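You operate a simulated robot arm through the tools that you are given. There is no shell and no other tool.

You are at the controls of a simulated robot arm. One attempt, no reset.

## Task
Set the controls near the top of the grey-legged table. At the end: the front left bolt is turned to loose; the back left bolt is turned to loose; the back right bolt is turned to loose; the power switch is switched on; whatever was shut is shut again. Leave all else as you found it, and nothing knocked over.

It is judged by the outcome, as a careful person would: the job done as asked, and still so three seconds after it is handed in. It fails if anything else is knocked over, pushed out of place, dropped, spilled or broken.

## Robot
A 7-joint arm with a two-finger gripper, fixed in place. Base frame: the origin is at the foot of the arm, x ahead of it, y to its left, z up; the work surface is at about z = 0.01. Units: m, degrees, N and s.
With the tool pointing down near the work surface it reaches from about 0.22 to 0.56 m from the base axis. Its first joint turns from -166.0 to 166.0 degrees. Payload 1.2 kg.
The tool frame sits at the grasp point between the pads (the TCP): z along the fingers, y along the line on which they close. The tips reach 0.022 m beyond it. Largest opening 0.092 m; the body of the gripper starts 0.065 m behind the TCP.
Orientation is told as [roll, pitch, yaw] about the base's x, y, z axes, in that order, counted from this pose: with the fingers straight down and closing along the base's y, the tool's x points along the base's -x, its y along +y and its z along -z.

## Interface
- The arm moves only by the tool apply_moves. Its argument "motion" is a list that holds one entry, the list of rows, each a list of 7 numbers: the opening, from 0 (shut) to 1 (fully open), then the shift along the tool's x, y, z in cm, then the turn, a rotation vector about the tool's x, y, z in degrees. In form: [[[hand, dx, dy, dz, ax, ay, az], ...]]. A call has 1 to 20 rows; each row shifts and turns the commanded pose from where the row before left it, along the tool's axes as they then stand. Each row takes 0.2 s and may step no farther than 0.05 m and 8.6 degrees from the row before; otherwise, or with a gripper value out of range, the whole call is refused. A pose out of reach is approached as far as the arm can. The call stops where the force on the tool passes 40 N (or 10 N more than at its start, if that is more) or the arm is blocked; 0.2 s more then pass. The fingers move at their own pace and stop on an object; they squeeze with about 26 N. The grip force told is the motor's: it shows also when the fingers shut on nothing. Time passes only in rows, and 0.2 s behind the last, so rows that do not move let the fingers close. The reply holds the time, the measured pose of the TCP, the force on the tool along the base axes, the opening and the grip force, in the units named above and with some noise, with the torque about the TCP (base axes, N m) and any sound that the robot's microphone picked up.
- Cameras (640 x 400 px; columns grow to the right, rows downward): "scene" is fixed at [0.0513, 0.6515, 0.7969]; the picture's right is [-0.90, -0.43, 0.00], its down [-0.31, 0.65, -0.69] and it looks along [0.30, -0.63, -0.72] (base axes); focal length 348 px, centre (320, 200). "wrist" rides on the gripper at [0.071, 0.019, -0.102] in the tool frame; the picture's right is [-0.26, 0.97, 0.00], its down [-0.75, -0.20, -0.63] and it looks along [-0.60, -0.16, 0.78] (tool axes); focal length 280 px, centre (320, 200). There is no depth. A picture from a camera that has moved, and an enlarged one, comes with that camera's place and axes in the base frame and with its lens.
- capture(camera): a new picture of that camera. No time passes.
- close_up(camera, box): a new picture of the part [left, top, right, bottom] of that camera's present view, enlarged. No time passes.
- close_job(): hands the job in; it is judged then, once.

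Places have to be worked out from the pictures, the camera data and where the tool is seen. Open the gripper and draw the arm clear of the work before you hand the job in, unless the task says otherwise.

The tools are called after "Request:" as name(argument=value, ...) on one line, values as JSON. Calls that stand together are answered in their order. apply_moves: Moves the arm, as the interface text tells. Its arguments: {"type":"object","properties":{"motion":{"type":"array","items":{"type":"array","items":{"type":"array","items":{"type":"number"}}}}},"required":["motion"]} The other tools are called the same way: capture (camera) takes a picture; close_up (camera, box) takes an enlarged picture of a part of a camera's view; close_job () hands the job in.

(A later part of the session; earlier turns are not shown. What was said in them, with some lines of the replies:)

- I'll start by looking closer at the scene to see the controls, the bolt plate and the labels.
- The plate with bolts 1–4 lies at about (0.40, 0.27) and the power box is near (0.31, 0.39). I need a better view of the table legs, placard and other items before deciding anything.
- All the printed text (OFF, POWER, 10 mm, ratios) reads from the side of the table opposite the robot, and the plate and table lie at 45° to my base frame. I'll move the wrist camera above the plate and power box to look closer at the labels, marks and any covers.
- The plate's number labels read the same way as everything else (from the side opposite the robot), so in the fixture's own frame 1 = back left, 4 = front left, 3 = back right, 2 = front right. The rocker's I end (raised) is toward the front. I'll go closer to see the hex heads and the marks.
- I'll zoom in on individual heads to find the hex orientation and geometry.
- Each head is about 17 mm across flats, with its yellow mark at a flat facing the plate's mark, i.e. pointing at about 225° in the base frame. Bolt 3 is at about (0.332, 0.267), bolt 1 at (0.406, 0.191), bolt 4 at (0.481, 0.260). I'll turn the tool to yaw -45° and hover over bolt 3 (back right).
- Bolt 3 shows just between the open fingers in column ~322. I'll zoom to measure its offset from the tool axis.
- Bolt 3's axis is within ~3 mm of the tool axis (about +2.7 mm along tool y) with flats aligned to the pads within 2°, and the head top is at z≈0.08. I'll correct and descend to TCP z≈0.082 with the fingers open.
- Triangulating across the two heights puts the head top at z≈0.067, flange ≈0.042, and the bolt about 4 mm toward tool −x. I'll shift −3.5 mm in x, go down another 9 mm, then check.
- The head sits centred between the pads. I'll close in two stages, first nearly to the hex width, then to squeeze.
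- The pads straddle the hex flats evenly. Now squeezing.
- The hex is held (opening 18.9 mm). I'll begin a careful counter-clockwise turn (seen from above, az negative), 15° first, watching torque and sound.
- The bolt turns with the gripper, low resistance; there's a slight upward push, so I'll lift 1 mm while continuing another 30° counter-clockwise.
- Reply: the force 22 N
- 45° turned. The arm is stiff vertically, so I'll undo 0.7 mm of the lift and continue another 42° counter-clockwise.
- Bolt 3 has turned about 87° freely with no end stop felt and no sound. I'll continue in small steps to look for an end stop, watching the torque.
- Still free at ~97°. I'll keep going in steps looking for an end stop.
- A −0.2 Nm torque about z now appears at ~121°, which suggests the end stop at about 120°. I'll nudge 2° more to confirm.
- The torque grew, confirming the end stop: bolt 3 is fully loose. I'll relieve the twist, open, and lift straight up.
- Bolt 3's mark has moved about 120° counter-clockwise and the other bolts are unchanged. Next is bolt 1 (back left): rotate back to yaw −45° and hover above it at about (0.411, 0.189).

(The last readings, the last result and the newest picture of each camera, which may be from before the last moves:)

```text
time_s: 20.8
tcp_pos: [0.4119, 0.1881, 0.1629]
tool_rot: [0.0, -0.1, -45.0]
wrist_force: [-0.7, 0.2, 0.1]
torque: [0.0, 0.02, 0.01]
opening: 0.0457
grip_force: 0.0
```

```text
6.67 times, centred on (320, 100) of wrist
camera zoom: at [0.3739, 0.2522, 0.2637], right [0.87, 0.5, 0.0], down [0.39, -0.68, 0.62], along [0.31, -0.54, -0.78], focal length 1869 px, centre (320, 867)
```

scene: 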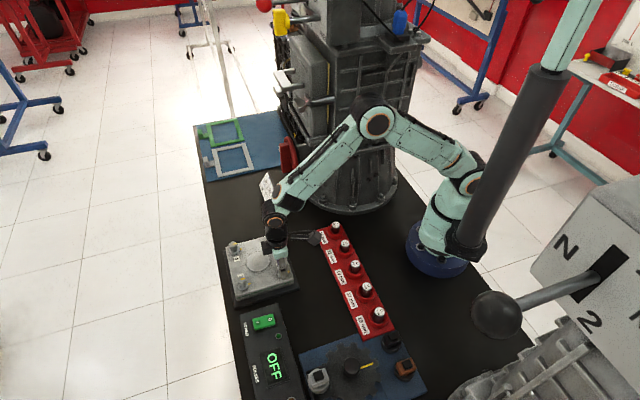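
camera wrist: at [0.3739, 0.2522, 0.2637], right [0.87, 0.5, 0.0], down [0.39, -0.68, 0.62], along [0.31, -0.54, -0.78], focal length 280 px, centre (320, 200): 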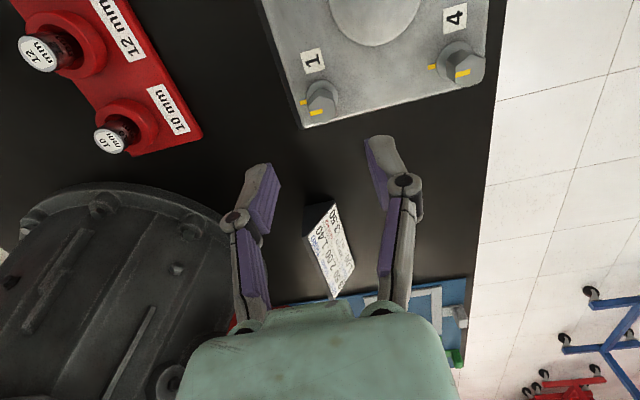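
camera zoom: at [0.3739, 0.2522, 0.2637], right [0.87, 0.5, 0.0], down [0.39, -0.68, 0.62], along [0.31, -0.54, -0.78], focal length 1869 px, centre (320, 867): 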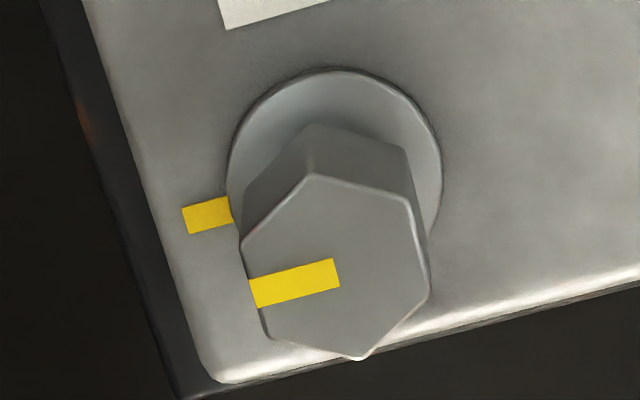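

Comparing with bolt 3's hover view, bolt 1 is offset only about (−2, +1.6) mm in the tool frame. I'll correct, descend, and pre-close around it.

Request:
apply_moves(motion=[[[0.5, -0.2, 0.16, 2, 0, 0, 0], [0.5, 0, 0, 2, 0, 0, 0], [0.5, 0, 0, 2, 0, 0, 0], [0.5, 0, 0, 2, 0, 0, 0], [0.5, 0, 0, 1.0, 0, 0, 0], [0.27, 0, 0, 0, 0, 0, 0], [0.27, 0, 0, 0, 0, 0, 0]]])

Request:
close_up(camera="wrist", box=[230, 110, 410, 250])

```text
time_s: 22.4
tcp_pos: [0.412, 0.1886, 0.0738]
tool_rot: [0.1, 0.0, -45.0]
wrist_force: [-1.0, -0.5, 0.0]
torque: [-0.03, 0.01, 0.02]
opening: 0.0247
grip_force: 0.0
```

```text
2.86 times, centred on (320, 180) of wrist
camera zoom: at [0.3748, 0.2526, 0.1745], right [0.87, 0.5, 0.0], down [0.39, -0.68, 0.62], along [0.31, -0.54, -0.78], focal length 801 px, centre (320, 257)
```

zoom: 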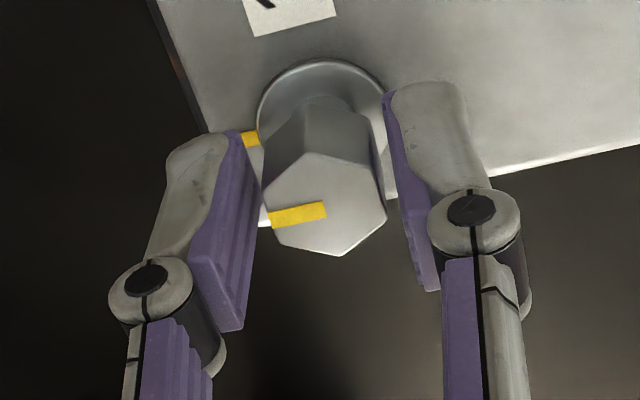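

Well centred (perhaps 0.5 mm toward +y). Adjust slightly, close and squeeze.

Request:
apply_moves(motion=[[[0.27, 0, 0.05, 0.1, 0, 0, 0], [0, 0, 0, 0, 0, 0, 0], [0, 0, 0, 0, 0, 0, 0], [0, 0, 0, 0, 0, 0, 0]]])

Request:
close_up(camera="wrist", box=[230, 110, 410, 250])

```text
time_s: 23.4
tcp_pos: [0.4137, 0.188, 0.0721]
tool_rot: [0.0, 0.0, -45.1]
wrist_force: [-6.0, -1.7, 8.9]
torque: [0.01, 0.22, 0.01]
opening: 0.019
grip_force: 27.6
```

```text
2.86 times, centred on (320, 180) of wrist
camera zoom: at [0.3753, 0.2526, 0.1736], right [0.87, 0.5, 0.0], down [0.39, -0.68, 0.62], along [0.31, -0.54, -0.78], focal length 801 px, centre (320, 257)
```

zoom: 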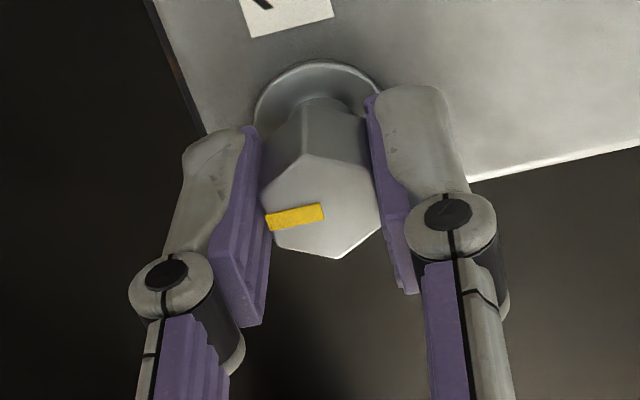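

Firm grip at 19.0 mm. Turning bolt 1 counter-clockwise 60° first.

Request:
apply_moves(motion=[[[0, 0, 0, -0.02, 0, 0, -6], [0, 0, 0, 0, 0, 0, -6], [0, 0, 0, 0, 0, 0, -6], [0, 0, 0, 0, 0, 0, -6], [0, 0, 0, 0, 0, 0, -6], [0, 0, 0, 0, 0, 0, -6], [0, 0, 0, 0, 0, 0, -6], [0, 0, 0, 0, 0, 0, -6], [0, 0, 0, 0, 0, 0, -6], [0, 0, 0, 0, 0, 0, -6], [0, 0, 0, 0, 0, 0, 0]]])

Request:
close_up(camera="wrist", box=[230, 110, 410, 250])

```text
time_s: 25.8
tcp_pos: [0.4127, 0.1867, 0.0717]
tool_rot: [0.0, 0.0, 14.9]
wrist_force: [-13.6, -19.5, 12.0]
torque: [-0.43, 0.2, 0.03]
opening: 0.019
grip_force: 27.9
```

```text
2.86 times, centred on (320, 180) of wrist
camera zoom: at [0.3387, 0.1882, 0.1725], right [0.0, 1.0, 0.0], down [0.78, 0.0, 0.62], along [0.62, 0.0, -0.78], focal length 801 px, centre (320, 257)
```

zoom: 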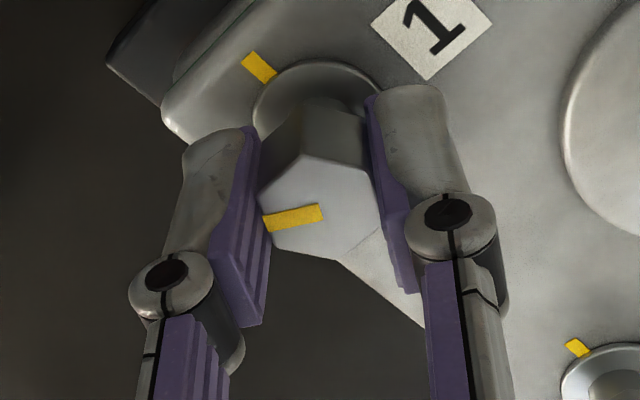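

The bolt turns with the hand, but a side load builds up (about −14, −20 N), so I'll shift ~0.8 mm to relieve it and continue.

Request:
apply_moves(motion=[[[0, 0.066, -0.055, -0.03, 0, 0, 0], [0, 0, 0, 0, 0, 0, -6], [0, 0, 0, 0, 0, 0, -6], [0, 0, 0, 0, 0, 0, -6], [0, 0, 0, 0, 0, 0, 0]]])

```text
time_s: 27.0
tcp_pos: [0.413, 0.1878, 0.0718]
tool_rot: [-0.1, -0.1, 32.9]
wrist_force: [14.2, -13.6, -23.1]
torque: [-0.19, -0.21, -0.02]
opening: 0.0189
grip_force: 27.9
```

Over-corrected a little; a small counter-adjustment and continue turning.

Request:
apply_moves(motion=[[[0, -0.007, -0.03, 0.02, 0, 0, 0], [0, 0, 0, 0, 0, 0, -6], [0, 0, 0, 0, 0, 0, -6], [0, 0, 0, 0, 0, 0, -6], [0, 0, 0, 0, 0, 0, 0]]])

Request:
close_up(camera="wrist", box=[230, 110, 410, 250])

```text
time_s: 28.2
tcp_pos: [0.413, 0.1868, 0.0723]
tool_rot: [0.0, 0.1, 50.9]
wrist_force: [1.3, -21.1, -0.2]
torque: [-0.4, 0.0, -0.02]
opening: 0.0189
grip_force: 27.9
```

```text
2.86 times, centred on (320, 180) of wrist
camera zoom: at [0.3526, 0.1447, 0.173], right [-0.58, 0.81, 0.0], down [0.63, 0.46, 0.62], along [0.51, 0.36, -0.78], focal length 801 px, centre (320, 257)
```

zoom: 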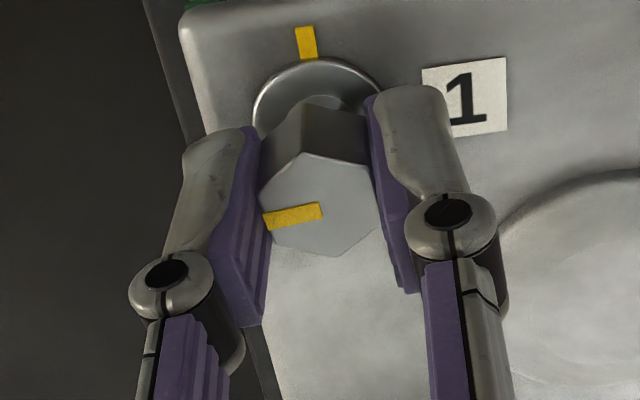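

At ~96° now. Relieve the −y side load by 0.4 mm and turn the remaining ~24°.

Request:
apply_moves(motion=[[[0, 0.03, -0.025, 0, 0, 0, 0], [0, 0, 0, 0, 0, 0, -6], [0, 0, 0, 0, 0, 0, -6], [0, 0, 0, 0, 0, 0, -6], [0, 0, 0, 0, 0, 0, -6], [0, 0, 0, 0, 0, 0, 0]]])

Request:
close_up(camera="wrist", box=[230, 110, 410, 250])

```text
time_s: 29.6
tcp_pos: [0.4131, 0.1869, 0.0722]
tool_rot: [-0.1, 0.1, 74.9]
wrist_force: [6.9, -18.9, -2.0]
torque: [-0.18, -0.18, 0.01]
opening: 0.019
grip_force: 27.6
```

```text
2.86 times, centred on (320, 180) of wrist
camera zoom: at [0.3753, 0.1239, 0.1729], right [-0.86, 0.5, 0.0], down [0.39, 0.68, 0.62], along [0.32, 0.54, -0.78], focal length 801 px, centre (320, 257)
```

zoom: 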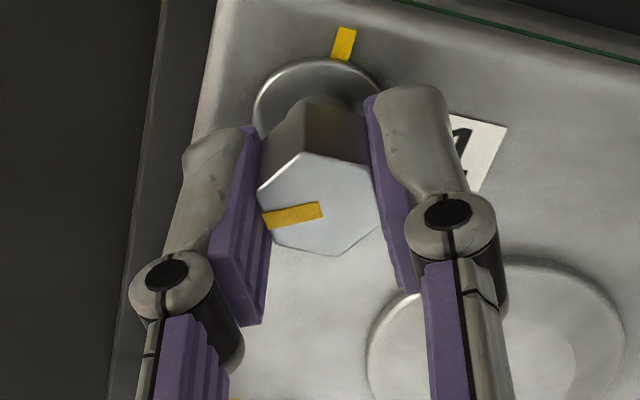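

No stop yet at 120°; a few degrees more until the stop is felt.

Request:
apply_moves(motion=[[[0, 0.02, -0.015, 0, 0, 0, -2], [0, 0, 0, 0, 0, 0, -2], [0, 0, 0, 0, 0, 0, 0]]])

```text
time_s: 30.4
tcp_pos: [0.4132, 0.1881, 0.0716]
tool_rot: [-0.2, 0.0, 78.9]
wrist_force: [16.4, -8.7, -5.1]
torque: [-0.56, -0.24, -0.3]
opening: 0.0191
grip_force: 27.6
```

Torque of −0.3 Nm: the end stop is reached, so bolt 1 is fully loose. Relieve the twist, open and lift.

Request:
apply_moves(motion=[[[0, 0, 0, 0, 0, 0, 2.5], [0.5, 0, 0, 0, 0, 0, 0], [0.5, 0, 0, 0, 0, 0, 0], [0.5, 0, 0, -1.5, 0, 0, 0], [0.5, 0, 0, -3, 0, 0, 0], [0.5, 0, 0, -4.5, 0, 0, 0], [0.5, 0, 0, 0, 0, 0, 0]]])

Request:
capture(camera="wrist")

Request:
close_up(camera="scene", box=[215, 215, 315, 310])

```text
time_s: 32.0
tcp_pos: [0.4118, 0.1861, 0.1648]
tool_rot: [0.0, 0.0, 76.5]
wrist_force: [0.0, 0.0, 0.2]
torque: [0.0, -0.04, 0.0]
opening: 0.0462
grip_force: 0.1
```

```text
taken
camera wrist: at [0.3762, 0.1225, 0.2657], right [-0.88, 0.48, 0.0], down [0.38, 0.68, 0.63], along [0.3, 0.55, -0.78], focal length 280 px, centre (320, 200)
```

wrist: 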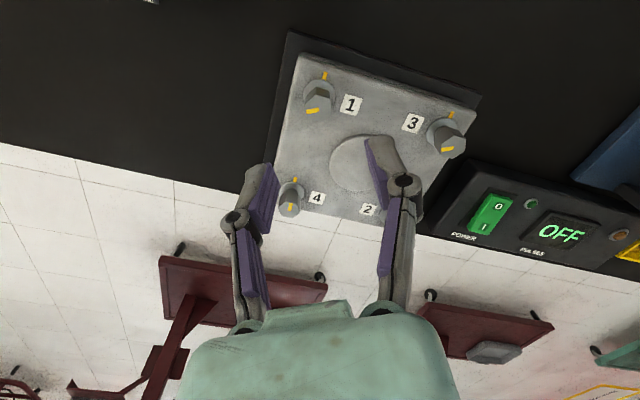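

```text
4.21 times, centred on (265, 262) of scene
camera zoom: at [0.0513, 0.6515, 0.7969], right [-0.9, -0.43, 0.0], down [-0.31, 0.65, -0.69], along [0.3, -0.63, -0.72], focal length 1465 px, centre (552, -63)
```

zoom: 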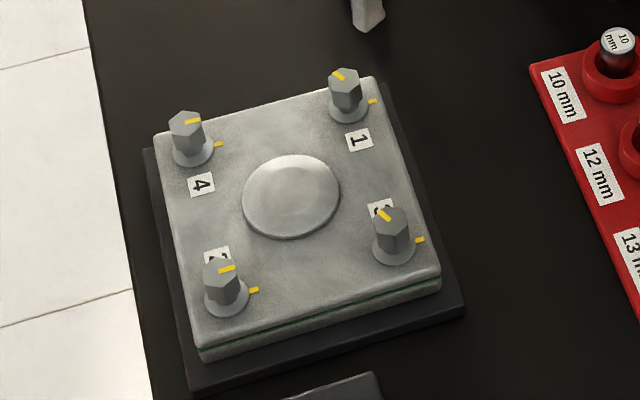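

Bolts 1 and 3 both show the 120° turn; 2 and 4 are unchanged. Next bolt 4 (front left), estimated near (0.488, 0.261); rotate back to −45° and hover.

Request:
apply_moves(motion=[[[0.5, 0, 0, 0, 0, 0, 8.1], [0.5, 0, 0, 0, 0, 0, 8.1], [0.5, 0, 0, 0, 0, 0, 8.1], [0.5, 0, 0, 0, 0, 0, 8.1], [0.5, 0, 0, 0, 0, 0, 8.1], [0.5, 0, 0, 0, 0, 0, 8.1], [0.5, 0, 0, 0, 0, 0, 8.1], [0.5, 0, 0, 0, 0, 0, 8.1], [0.5, 0, 0, 0, 0, 0, 8.1], [0.5, 0, 0, 0, 0, 0, 8.1], [0.5, 0, 0, 0, 0, 0, 8.1], [0.5, 0, 0, 0, 0, 0, 8.1], [0.5, 0, 0, 0, 0, 0, 8.1], [0.5, 0, 0, 0, 0, 0, 8.1], [0.5, 0, 0, 0, 0, 0, 8.1], [0.5, -0.03, 3.51, 0, 0, 0, 0], [0.5, -0.03, 3.51, 0, 0, 0, 0], [0.5, -0.03, 3.51, 0, 0, 0, 0], [0.5, 0, 0, 0, 0, 0, 0]]])

Request:
capture(camera="wrist")

Request:
close_up(camera="wrist", box=[280, 70, 360, 130])

```text
time_s: 36.0
tcp_pos: [0.4863, 0.2619, 0.1637]
tool_rot: [-0.1, -0.1, -45.0]
wrist_force: [0.0, -0.8, 0.1]
torque: [0.01, 0.0, 0.03]
opening: 0.046
grip_force: 0.1
```

```text
taken
camera wrist: at [0.4486, 0.3255, 0.2631], right [0.87, 0.5, 0.0], down [0.39, -0.68, 0.63], along [0.31, -0.54, -0.78], focal length 280 px, centre (320, 200)
```

wrist: 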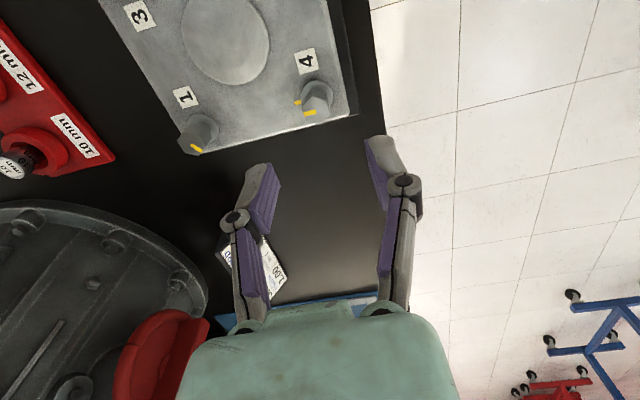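

```text
6.67 times, centred on (320, 100) of wrist
camera zoom: at [0.4486, 0.3255, 0.2631], right [0.87, 0.5, 0.0], down [0.39, -0.68, 0.63], along [0.31, -0.54, -0.78], focal length 1869 px, centre (320, 867)
```

zoom: 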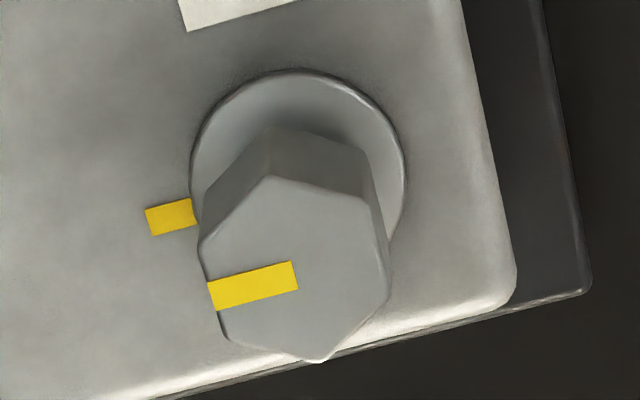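

Bolt 4 is offset about (−1.7, −2.5) mm in the tool frame. Correct, descend and pre-close.

Request:
apply_moves(motion=[[[0.5, -0.17, -0.25, 2, 0, 0, 0], [0.5, 0, 0, 2, 0, 0, 0], [0.5, 0, 0, 2, 0, 0, 0], [0.5, 0, 0, 2, 0, 0, 0], [0.5, 0, 0, 1.0, 0, 0, 0], [0.27, 0, 0, 0, 0, 0, 0], [0.27, 0, 0, 0, 0, 0, 0]]])

Request:
close_up(camera="wrist", box=[230, 110, 410, 250])

```text
time_s: 37.6
tcp_pos: [0.4872, 0.2577, 0.0716]
tool_rot: [0.1, -0.1, -45.2]
wrist_force: [-0.5, -0.2, -0.1]
torque: [0.02, 0.0, -0.01]
opening: 0.0248
grip_force: 0.0
```

```text
2.86 times, centred on (320, 180) of wrist
camera zoom: at [0.4499, 0.3217, 0.1719], right [0.87, 0.5, 0.0], down [0.39, -0.68, 0.62], along [0.31, -0.54, -0.78], focal length 801 px, centre (320, 257)
```

zoom: 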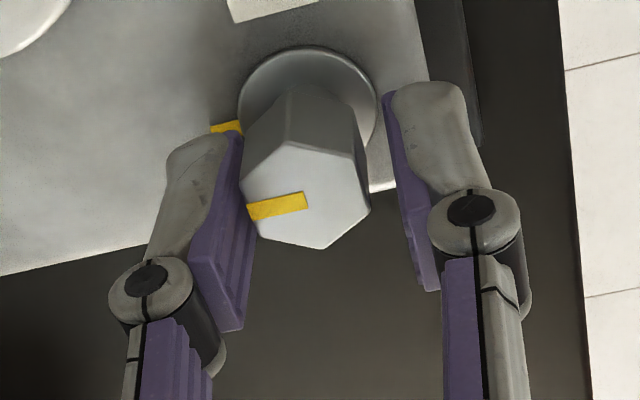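

The head now sits slightly left and high in the view versus the gripped reference, meaning about (+2, −1.7) mm in the tool frame. I'll adjust and re-check before squeezing.

Request:
apply_moves(motion=[[[0.27, 0.2, -0.17, 0, 0, 0, 0], [0.27, 0, 0, 0, 0, 0, 0], [0.27, 0, 0, 0, 0, 0, 0]]])

Request:
close_up(camera="wrist", box=[230, 110, 410, 250])

```text
time_s: 38.4
tcp_pos: [0.4844, 0.2566, 0.0711]
tool_rot: [0.0, -0.1, -45.0]
wrist_force: [0.7, -0.4, -0.6]
torque: [-0.01, -0.04, 0.02]
opening: 0.0247
grip_force: 0.0
```

```text
2.86 times, centred on (320, 180) of wrist
camera zoom: at [0.4471, 0.3218, 0.1724], right [0.87, 0.5, 0.0], down [0.39, -0.68, 0.62], along [0.31, -0.54, -0.78], focal length 801 px, centre (320, 257)
```

zoom: 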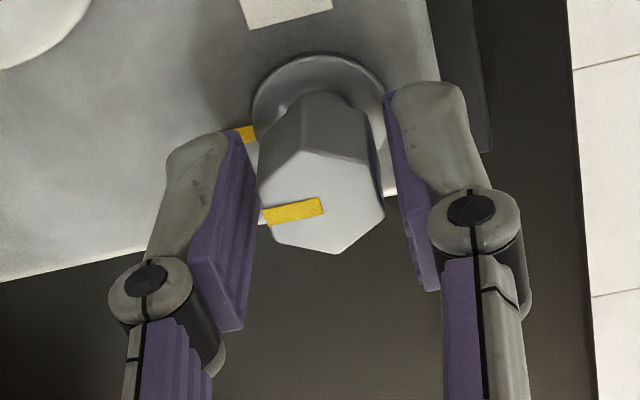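

Centred now. Squeeze.

Request:
apply_moves(motion=[[[0, 0, 0, 0, 0, 0, 0], [0, 0, 0, 0, 0, 0, 0], [0, 0, 0, 0, 0, 0, 0]]])

Request:
close_up(camera="wrist", box=[230, 110, 410, 250])

```text
time_s: 39.2
tcp_pos: [0.4855, 0.2574, 0.0727]
tool_rot: [0.1, -0.1, -45.0]
wrist_force: [2.7, 3.2, 0.7]
torque: [0.02, -0.05, -0.03]
opening: 0.0191
grip_force: 27.7
```

```text
2.86 times, centred on (320, 180) of wrist
camera zoom: at [0.4472, 0.3219, 0.1727], right [0.87, 0.5, 0.0], down [0.39, -0.68, 0.63], along [0.31, -0.54, -0.78], focal length 801 px, centre (320, 257)
```

zoom: 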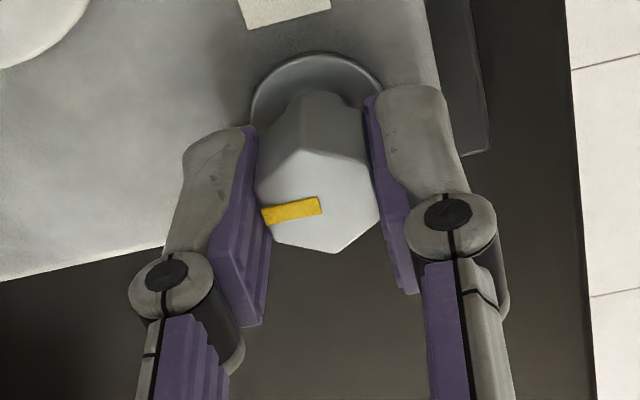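

Gripped cleanly with low side loads. Turning bolt 4 counter-clockwise 60°.

Request:
apply_moves(motion=[[[0, 0, 0, 0, 0, 0, -6], [0, 0, 0, 0, 0, 0, -6], [0, 0, 0, 0, 0, 0, -6], [0, 0, 0, 0, 0, 0, -6], [0, 0, 0, 0, 0, 0, -6], [0, 0, 0, 0, 0, 0, -6], [0, 0, 0, 0, 0, 0, 0]]])

Request:
close_up(camera="wrist", box=[230, 110, 410, 250])

```text
time_s: 40.8
tcp_pos: [0.4853, 0.2579, 0.0728]
tool_rot: [0.1, 0.0, -8.9]
wrist_force: [16.5, 13.4, -10.0]
torque: [0.18, -0.42, -0.01]
opening: 0.0189
grip_force: 27.9
```

```text
2.86 times, centred on (320, 180) of wrist
camera zoom: at [0.4165, 0.2883, 0.1726], right [0.41, 0.91, 0.0], down [0.71, -0.32, 0.63], along [0.57, -0.25, -0.78], focal length 801 px, centre (320, 257)
```

zoom: 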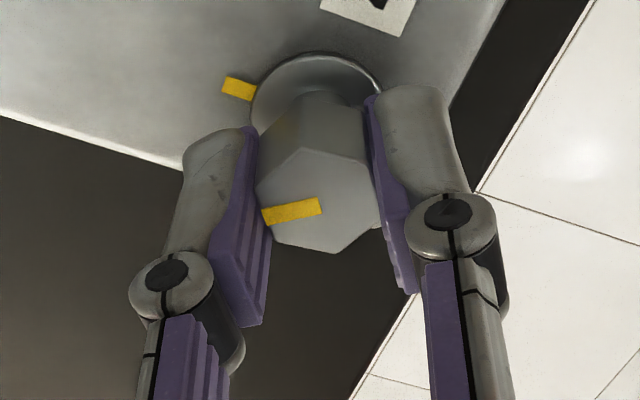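

Relieve the modest side load and continue.

Request:
apply_moves(motion=[[[0, -0.026, 0.03, 0.008, 0, 0, -6], [0, 0, 0, 0, 0, 0, -6], [0, 0, 0, 0, 0, 0, -6], [0, 0, 0, 0, 0, 0, -6], [0, 0, 0, 0, 0, 0, 0]]])

```text
time_s: 42.0
tcp_pos: [0.4845, 0.2582, 0.0726]
tool_rot: [0.0, 0.0, 15.0]
wrist_force: [10.0, 8.6, -11.2]
torque: [0.13, -0.07, 0.01]
opening: 0.0191
grip_force: 28.0
```

Loads stay small. Continue another 36°.

Request:
apply_moves(motion=[[[0, -0.021, 0.01, 0.01, 0, 0, -6], [0, 0, 0, 0, 0, 0, -6], [0, 0, 0, 0, 0, 0, -6], [0, 0, 0, 0, 0, 0, -6], [0, 0, 0, 0, 0, 0, -6], [0, 0, 0, 0, 0, 0, -6], [0, 0, 0, 0, 0, 0, 0]]])

Request:
close_up(camera="wrist", box=[230, 110, 410, 250])

```text
time_s: 43.6
tcp_pos: [0.4849, 0.2584, 0.0733]
tool_rot: [0.0, 0.1, 51.0]
wrist_force: [-16.7, -6.6, 9.0]
torque: [-0.03, 0.23, 0.0]
opening: 0.0188
grip_force: 28.1
```

```text
2.86 times, centred on (320, 180) of wrist
camera zoom: at [0.4243, 0.2158, 0.173], right [-0.59, 0.81, 0.0], down [0.63, 0.46, 0.62], along [0.51, 0.36, -0.78], focal length 801 px, centre (320, 257)
```

zoom: 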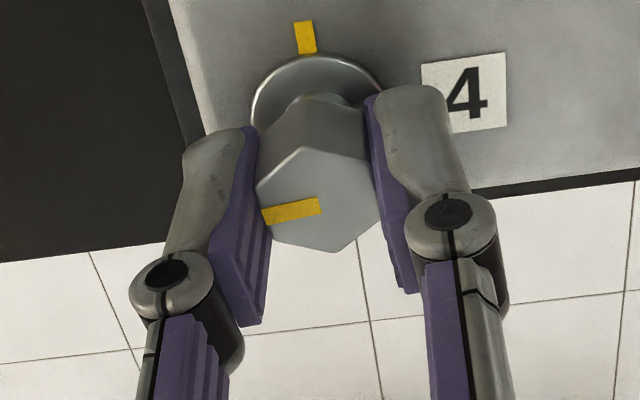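

At 96°. Small relief, then the last ~24°.

Request:
apply_moves(motion=[[[0, 0.027, 0.017, -0.008, 0, 0, -6], [0, 0, 0, 0, 0, 0, -6], [0, 0, 0, 0, 0, 0, -6], [0, 0, 0, 0, 0, 0, -6], [0, 0, 0, 0, 0, 0, 0]]])

```text
time_s: 44.8
tcp_pos: [0.4843, 0.2584, 0.0723]
tool_rot: [0.0, 0.0, 75.1]
wrist_force: [-11.4, -4.7, 9.1]
torque: [-0.51, 0.35, -0.01]
opening: 0.0189
grip_force: 28.3
```

A few degrees more to feel the end stop.

Request:
apply_moves(motion=[[[0, 0, 0, 0, 0, 0, -2], [0, 0, 0, 0, 0, 0, -2], [0, 0, 0, 0, 0, 0, 0]]])

```text
time_s: 45.6
tcp_pos: [0.4849, 0.258, 0.0716]
tool_rot: [0.0, -0.2, 79.0]
wrist_force: [-6.2, 5.4, -1.3]
torque: [0.4, 0.01, -0.28]
opening: 0.0192
grip_force: 28.0
```

The end stop shows again (−0.28 Nm): bolt 4 is fully loose. Relieve, open and lift.

Request:
apply_moves(motion=[[[0, 0, 0, 0, 0, 0, 2.5], [0.5, 0, 0, 0, 0, 0, 0], [0.5, 0, 0, 0, 0, 0, 0], [0.5, 0, 0, -1.5, 0, 0, 0], [0.5, 0, 0, -3, 0, 0, 0], [0.5, 0, 0, -4.5, 0, 0, 0], [0.5, 0, 0, 0, 0, 0, 0]]])

Request:
capture(camera="wrist")

Request:
close_up(camera="scene", box=[215, 215, 315, 310])

Request:
capture(camera="scene")

```text
time_s: 47.2
tcp_pos: [0.4857, 0.2582, 0.162]
tool_rot: [0.1, -0.1, 76.4]
wrist_force: [-0.1, 0.3, 0.3]
torque: [-0.01, 0.01, -0.02]
opening: 0.0459
grip_force: 0.2
```

```text
taken
camera wrist: at [0.4493, 0.194, 0.2625], right [-0.88, 0.48, 0.0], down [0.38, 0.68, 0.63], along [0.3, 0.55, -0.78], focal length 280 px, centre (320, 200)
```

wrist: 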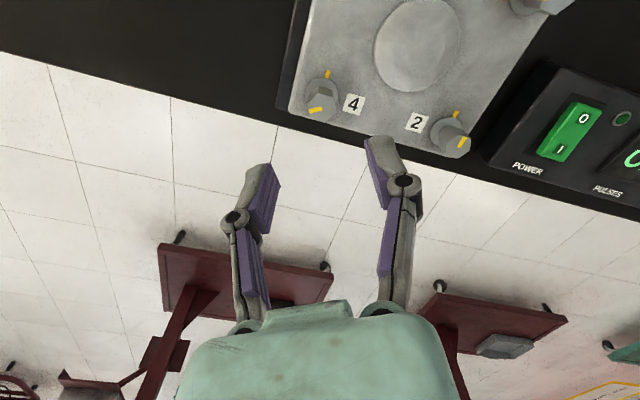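

```text
4.21 times, centred on (265, 262) of scene
camera zoom: at [0.0513, 0.6515, 0.7969], right [-0.9, -0.43, 0.0], down [-0.31, 0.65, -0.69], along [0.3, -0.63, -0.72], focal length 1465 px, centre (552, -63)
```

zoom: 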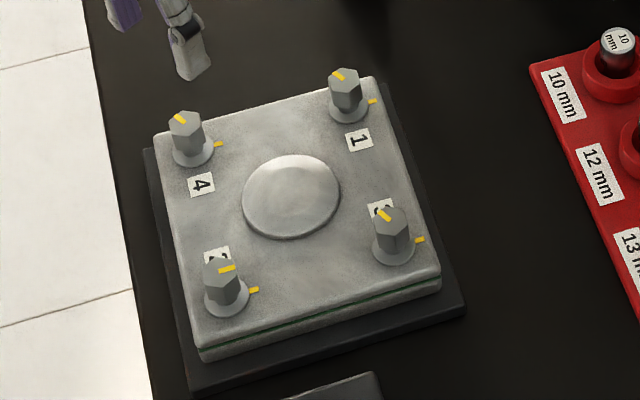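

```text
taken
```

scene: 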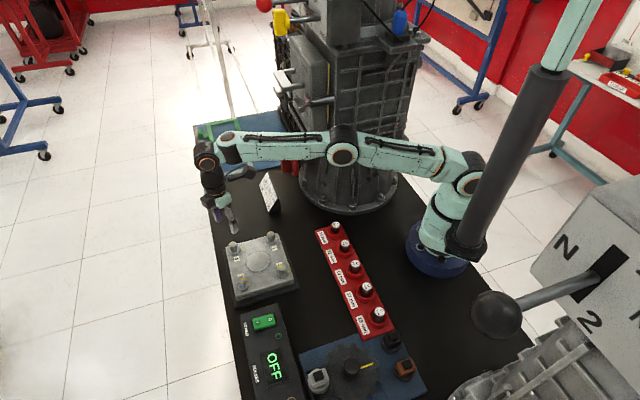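

All three required bolts (1, 3, 4) are loose and bolt 2 is untouched. Next the power rocker: its I label is at roughly (0.322, 0.399, 0.048). I'll close the fingers and hover there at yaw 45°.

Request:
apply_moves(motion=[[[0.5, 0, 0, 0, 0, 0, 7.85], [0.3, 0, 0, 0, 0, 0, 7.85], [0, 0, 0, 0, 0, 0, 7.85], [0, 0, 0, 0, 0, 0, 7.85], [0, 0.32, 4.3, 0.1, 0, 0, 0], [0, 0.32, 4.3, 0.1, 0, 0, 0], [0, 0.32, 4.3, 0.1, 0, 0, 0], [0, 0.32, 4.3, 0.1, 0, 0, 0], [0, 0.32, 4.3, 0.1, 0, 0, 0], [0, 0, 0, 0, 0, 0, 0]]])

Request:
capture(camera="wrist")

Request:
capture(camera="scene")

```text
time_s: 49.4
tcp_pos: [0.3214, 0.3994, 0.1564]
tool_rot: [0.1, -0.1, 45.1]
wrist_force: [-0.1, 0.8, 0.4]
torque: [0.0, 0.0, 0.01]
opening: 0.0001
grip_force: 26.3
```

```text
taken
camera wrist: at [0.2563, 0.3632, 0.2579], right [-0.5, 0.87, 0.0], down [0.68, 0.39, 0.63], along [0.54, 0.31, -0.78], focal length 280 px, centre (320, 200)
```

wrist: 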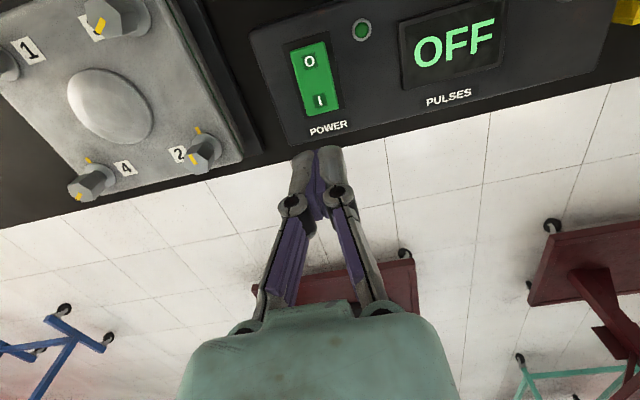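

```text
taken
```

scene: 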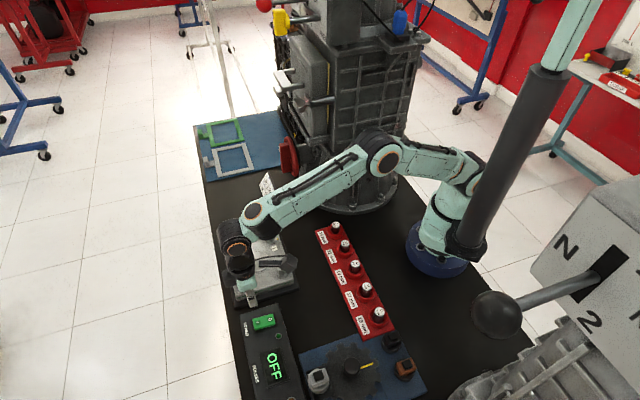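

The I label appears at (319, 101), almost exactly where the tool axis meets z≈0.048 (320, 99). I'll zoom to confirm.

Request:
close_up(camera="wrist", box=[260, 20, 400, 170])

Request:
close_up(camera="scene", box=[210, 220, 310, 350])

```text
2.67 times, centred on (330, 95) of wrist
camera zoom: at [0.2563, 0.3632, 0.2579], right [-0.5, 0.87, 0.0], down [0.68, 0.39, 0.63], along [0.54, 0.31, -0.78], focal length 748 px, centre (293, 480)
```

zoom: 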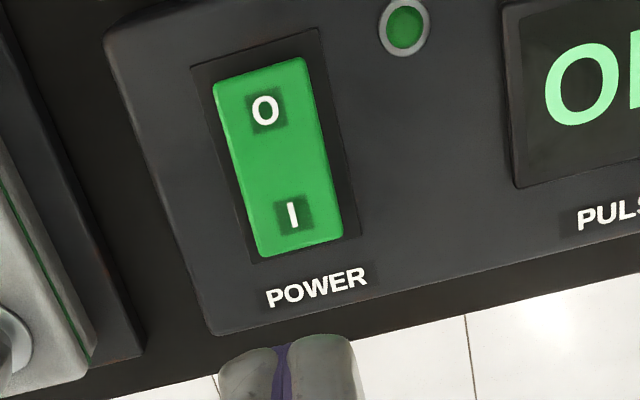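

```text
3.08 times, centred on (260, 285) of scene
camera zoom: at [0.0513, 0.6515, 0.7969], right [-0.9, -0.43, 0.0], down [-0.31, 0.65, -0.69], along [0.3, -0.63, -0.72], focal length 1070 px, centre (505, -62)
```

zoom: 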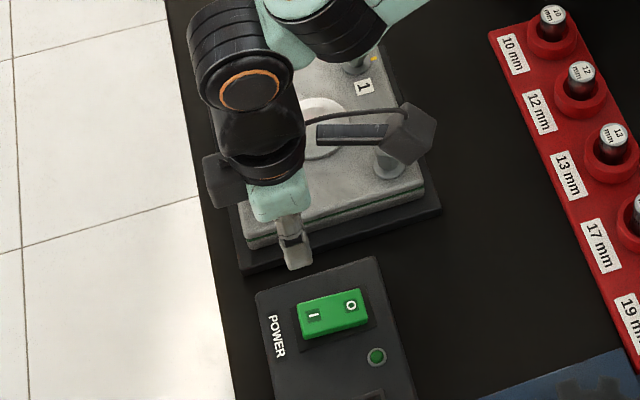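

The axis lands right on the "I" label (surface z≈0.045–0.05). Descend to 15 mm above it, shifted 2 mm toward the rocker's end, and check.

Request:
apply_moves(motion=[[[0, -0.2, 0, 3, 0, 0, 0], [0, 0, 0, 2.5, 0, 0, 0], [0, 0, 0, 1.3, 0, 0, 0], [0, 0, 0, 0, 0, 0, 0]]])

Request:
close_up(camera="wrist", box=[230, 70, 410, 250])

Request:
close_up(camera="scene", box=[210, 240, 310, 350])

```text
time_s: 50.4
tcp_pos: [0.3217, 0.4009, 0.0906]
tool_rot: [0.1, 0.0, 45.1]
wrist_force: [-1.3, 0.0, -0.3]
torque: [0.01, -0.01, -0.02]
opening: 0.0
grip_force: 26.3
```

```text
2.22 times, centred on (320, 160) of wrist
camera zoom: at [0.2569, 0.3643, 0.1905], right [-0.5, 0.87, 0.0], down [0.68, 0.39, 0.62], along [0.54, 0.31, -0.78], focal length 623 px, centre (320, 289)
```

zoom: 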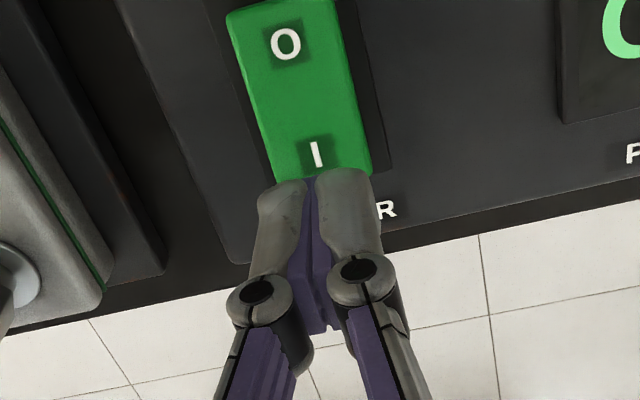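

```text
3.64 times, centred on (260, 295) of scene
camera zoom: at [0.0513, 0.6515, 0.7969], right [-0.9, -0.43, 0.0], down [-0.31, 0.65, -0.69], along [0.3, -0.63, -0.72], focal length 1265 px, centre (538, -146)
```

zoom: 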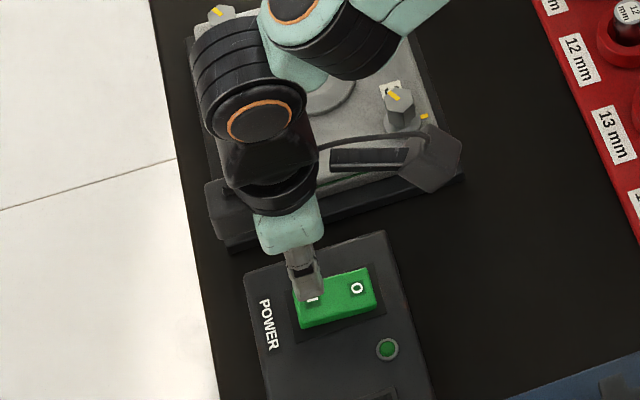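

Tips are above the "I" end. Press down slowly, in small steps.

Request:
apply_moves(motion=[[[0, 0, 0, 0.6, 0, 0, 0], [0, 0, 0, 0.5, 0, 0, 0], [0, 0, 0, 0.4, 0, 0, 0], [0, 0, 0, 0, 0, 0, 0]]])

Request:
close_up(camera="scene", box=[220, 270, 320, 400])

```text
time_s: 51.4
tcp_pos: [0.3234, 0.4002, 0.074]
tool_rot: [0.1, 0.0, 45.1]
wrist_force: [0.0, -0.8, 0.6]
torque: [0.0, -0.03, -0.02]
opening: 0.0001
grip_force: 26.4
```

```text
3.08 times, centred on (270, 335) of scene
camera zoom: at [0.0513, 0.6515, 0.7969], right [-0.9, -0.43, 0.0], down [-0.31, 0.65, -0.69], along [0.3, -0.63, -0.72], focal length 1070 px, centre (474, -215)
```

zoom: 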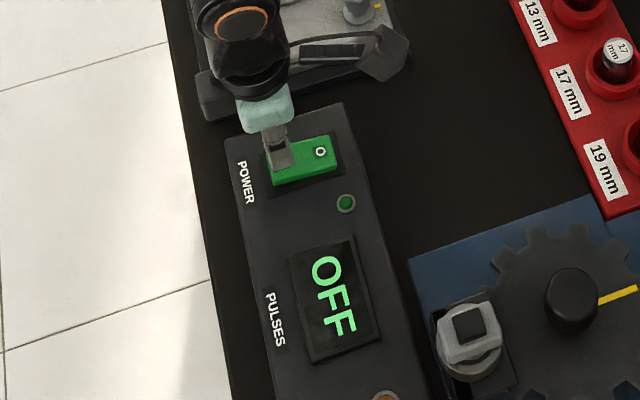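

No contact yet at TCP z=0.074 (tips 0.052). Continue down in 2 mm steps.

Request:
apply_moves(motion=[[[0, 0, 0, 0.2, 0, 0, 0], [0, 0, 0, 0.2, 0, 0, 0], [0, 0, 0, 0, 0, 0, 0]]])

Request:
close_up(camera="scene", box=[220, 270, 320, 400])

```text
time_s: 52.2
tcp_pos: [0.3221, 0.4006, 0.07]
tool_rot: [0.0, 0.0, 45.0]
wrist_force: [-0.1, 0.1, 0.1]
torque: [0.02, -0.02, -0.02]
opening: 0.0
grip_force: 25.8
```

```text
3.08 times, centred on (270, 335) of scene
camera zoom: at [0.0513, 0.6515, 0.7969], right [-0.9, -0.43, 0.0], down [-0.31, 0.65, -0.69], along [0.3, -0.63, -0.72], focal length 1070 px, centre (474, -215)
```

zoom: 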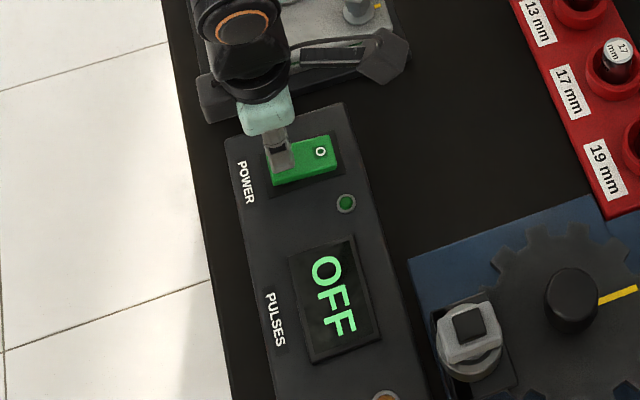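

Request:
apply_moves(motion=[[[0, 0, 0, 0.2, 0, 0, 0], [0, 0, 0, 0.2, 0, 0, 0], [0, 0, 0, 0, 0, 0, 0]]])

Request:
close_up(camera="scene", box=[220, 270, 320, 400])

Request:
close_up(camera="wrist", box=[230, 70, 410, 250])

```text
time_s: 53.0
tcp_pos: [0.3227, 0.4008, 0.0658]
tool_rot: [0.0, 0.0, 45.0]
wrist_force: [-1.1, 0.2, 0.0]
torque: [0.0, 0.0, 0.0]
opening: 0.0
grip_force: 26.2
```

```text
3.08 times, centred on (270, 335) of scene
camera zoom: at [0.0513, 0.6515, 0.7969], right [-0.9, -0.43, 0.0], down [-0.31, 0.65, -0.69], along [0.3, -0.63, -0.72], focal length 1070 px, centre (474, -215)
```

zoom: 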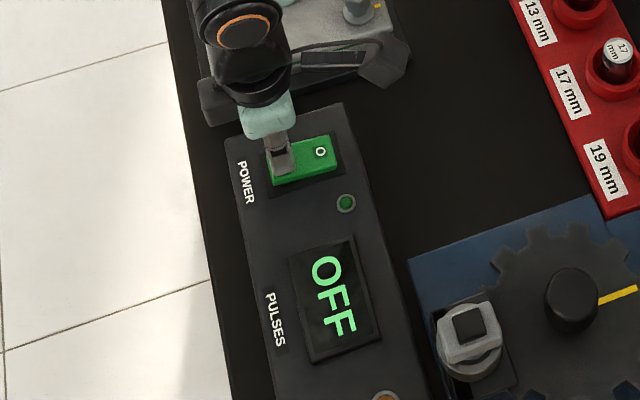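

```text
2.22 times, centred on (320, 160) of wrist
camera zoom: at [0.258, 0.364, 0.1666], right [-0.5, 0.87, 0.0], down [0.68, 0.39, 0.63], along [0.54, 0.31, -0.78], focal length 623 px, centre (320, 289)
```

zoom: 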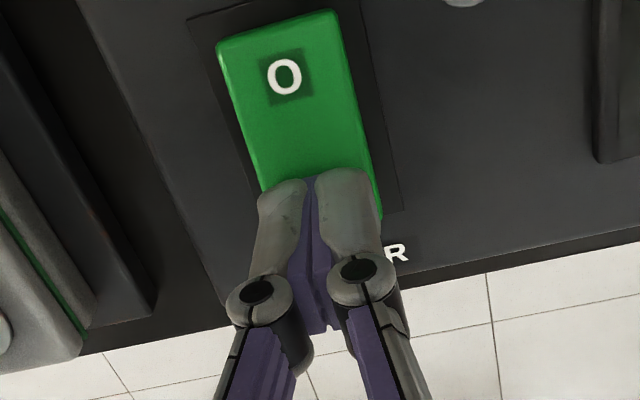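

Still no contact (tips ≈0.044). Keep going in small steps.

Request:
apply_moves(motion=[[[0, 0, 0, 0.2, 0, 0, 0], [0, 0, 0, 0.2, 0, 0, 0], [0, 0, 0, 0, 0, 0, 0]]])

Request:
close_up(camera="scene", box=[220, 270, 320, 400])

```text
time_s: 53.8
tcp_pos: [0.3224, 0.3994, 0.0624]
tool_rot: [0.0, -0.1, 45.0]
wrist_force: [0.0, -1.0, -0.2]
torque: [0.01, 0.02, 0.0]
opening: 0.0
grip_force: 27.4
```

```text
3.08 times, centred on (270, 335) of scene
camera zoom: at [0.0513, 0.6515, 0.7969], right [-0.9, -0.43, 0.0], down [-0.31, 0.65, -0.69], along [0.3, -0.63, -0.72], focal length 1070 px, centre (474, -215)
```

zoom: 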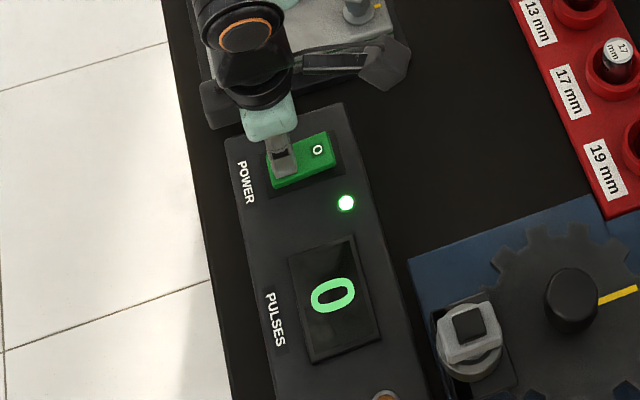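

The LED lit up and the display shows 0: power is on. I'll press 1 mm more to make sure the rocker seats, then lift and verify that it stays.

Request:
apply_moves(motion=[[[0, 0, 0, 0.1, 0, 0, 0], [0, 0, 0, 0, 0, 0, 0], [0, 0, 0, -1, 0, 0, 0], [0, 0, 0, -3, 0, 0, 0], [0, 0, 0, -4.5, 0, 0, 0], [0, 0, 0, -4.5, 0, 0, 0], [0, 0, 0, 0, 0, 0, 0]]])

Request:
capture(camera="wrist")

Request:
capture(camera="scene")

Request:
close_up(camera="scene", box=[210, 220, 310, 400])

```text
time_s: 55.4
tcp_pos: [0.3212, 0.3994, 0.1916]
tool_rot: [0.0, 0.0, 45.1]
wrist_force: [-0.3, -0.8, -0.2]
torque: [-0.01, 0.02, 0.02]
opening: 0.0002
grip_force: 28.0
```

```text
taken
camera wrist: at [0.2574, 0.3635, 0.2922], right [-0.5, 0.87, 0.0], down [0.68, 0.39, 0.63], along [0.54, 0.31, -0.78], focal length 280 px, centre (320, 200)
```

wrist: 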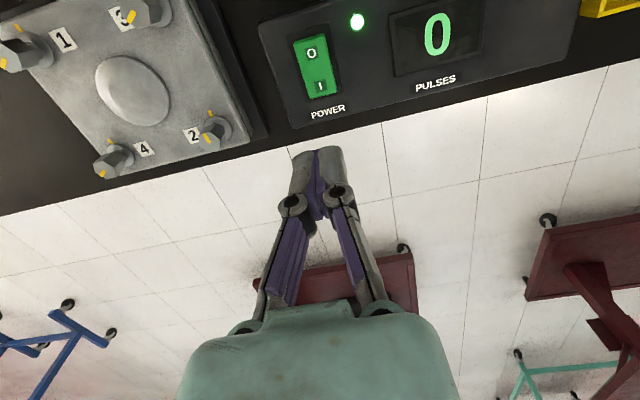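

```text
taken
```

scene: 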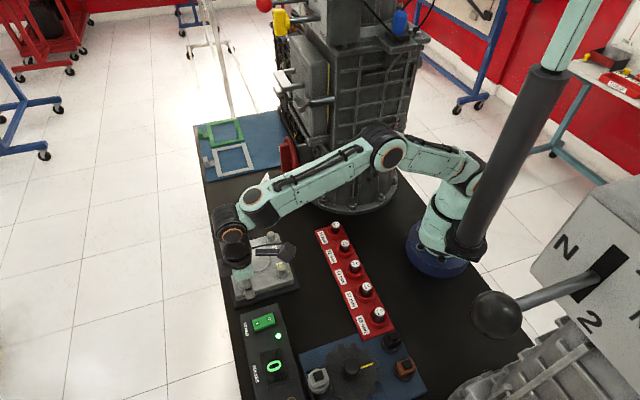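

```text
2.22 times, centred on (260, 310) of scene
camera zoom: at [0.0513, 0.6515, 0.7969], right [-0.9, -0.43, 0.0], down [-0.31, 0.65, -0.69], along [0.3, -0.63, -0.72], focal length 773 px, centre (453, -44)
```

zoom: 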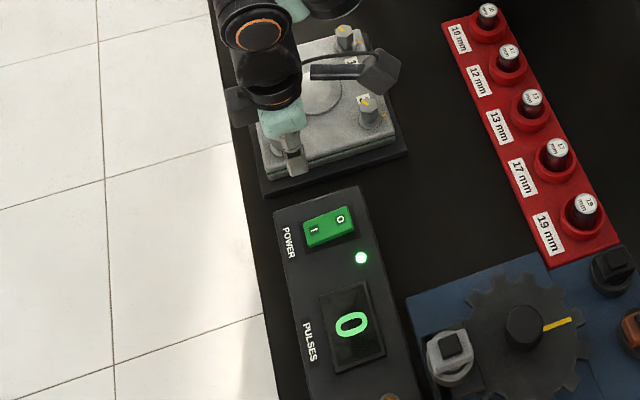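

Power stays on (LED lit, rocker I-side down, display 0). I'll raise the arm, open the gripper and retreat toward the overview position to verify everything.

Request:
apply_moves(motion=[[[0, 0, 0, -4, 0, 0, 0], [0, 0, 0, -4, 0, 0, 0], [0, 0, 0, -4, 0, 0, 0], [0.5, 0, 0, -4, 0, 0, 0], [1, 0, 0, 0, 0, 0, 7.5], [1, 0, 0, 0, 0, 0, 7.5], [1, 0, 0, 0, 0, 0, 7.5], [1, 0, 0, 0, 0, 0, 7.5], [1, 0, 0, 0, 0, 0, 7.5], [1, 0, 0, 0, 0, 0, 7.5], [1, 1.7, -3.7, -0.2, 0, 0, 0], [1, 1.7, -3.7, -0.2, 0, 0, 0], [1, 1.8, -3.7, -0.2, 0, 0, 0], [1, 1.8, -3.7, -0.2, 0, 0, 0], [1, 0, 0, 0, 0, 0, 0]]])

Request:
capture(camera="wrist")

Request:
capture(camera="scene")

Request:
close_up(camera="wrist", box=[270, 0, 540, 210])

Request:
close_up(camera="scene", box=[200, 215, 320, 400])

```text
time_s: 58.6
tcp_pos: [0.2438, 0.2438, 0.3543]
tool_rot: [0.2, 0.0, 0.1]
wrist_force: [0.0, 0.3, -0.4]
torque: [0.0, -0.01, 0.03]
opening: 0.0917
grip_force: 0.1
out of reach, approached as far as the arm can: row 4
```

```text
taken
camera wrist: at [0.1714, 0.2635, 0.4536], right [0.26, 0.97, 0.0], down [0.75, -0.2, 0.63], along [0.6, -0.16, -0.78], focal length 280 px, centre (320, 200)
```

wrist: 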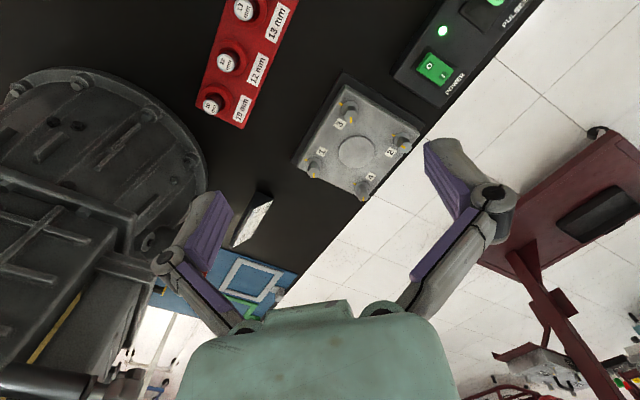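

```text
taken
```

scene: 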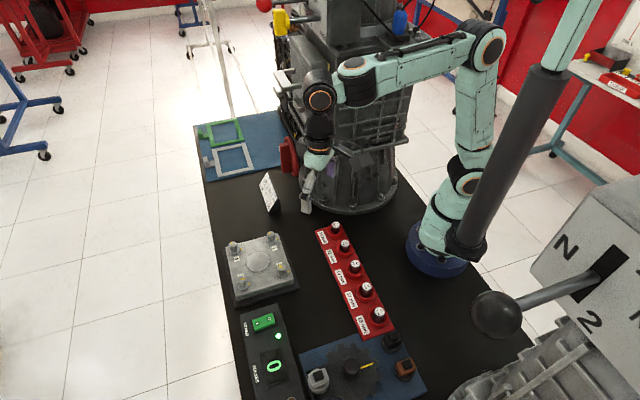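

```text
1.90 times, centred on (405, 105) of wrist
camera zoom: at [0.1714, 0.2635, 0.4536], right [0.26, 0.97, 0.0], down [0.75, -0.2, 0.63], along [0.6, -0.16, -0.78], focal length 534 px, centre (158, 381)
```

zoom: 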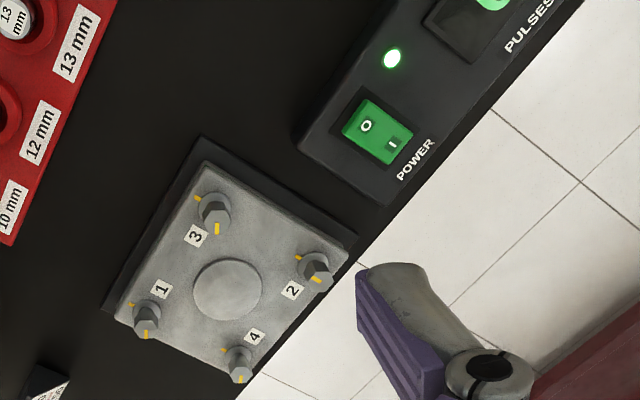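

```text
2.16 times, centred on (260, 308) of scene
camera zoom: at [0.0513, 0.6515, 0.7969], right [-0.9, -0.43, 0.0], down [-0.31, 0.65, -0.69], along [0.3, -0.63, -0.72], focal length 752 px, centre (450, -32)
```

zoom: 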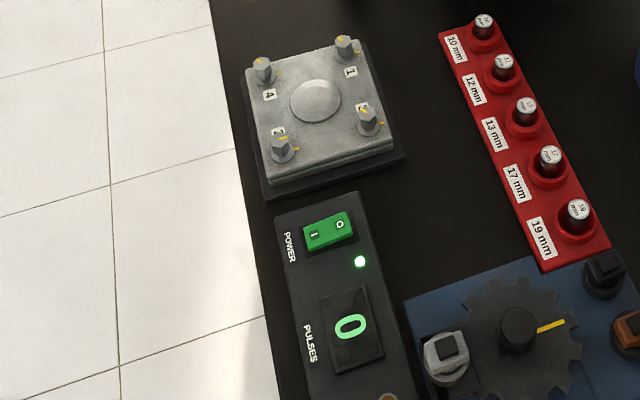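

All checks pass: bolts 4 (front left), 1 (back left) and 3 (back right) sit at their 120° loose stops, and bolt 2 is untouched. Power is on with the LED lit, nothing was opened or displaced, and the gripper is open and the arm clear. I'm handing the job in.

Request:
close_job()

```text
The job is handed in.
```

I turned three bolts to loose and switched the power on, then handed the job in. I haven't seen the verdict.

- **Bolts:** I turned bolts 4 (front left), 1 (back left) and 3 (back right) counter-clockwise about 120°, each until it met its end stop. Bolt 2 (front right) is untouched.
- **Which side is front:** The task didn't say, so I took it from the printed labels. They read upright from the side of the table opposite the robot, so I treated that side as the front. If another side was meant as the front, the wrong bolt was left tight.
- **Power:** The rocker is pressed in on the I side and has stayed there. The green LED is lit and the display changed from OFF to 0.
- **Everything else:** I saw nothing shut in the pictures and opened nothing. In the final pictures nothing had moved or been knocked over. The gripper is open and the arm is well above the work.

I never got a view of the table's legs. I worked on the black-topped table because it is the only one within reach and has both the bolts and the power switch.
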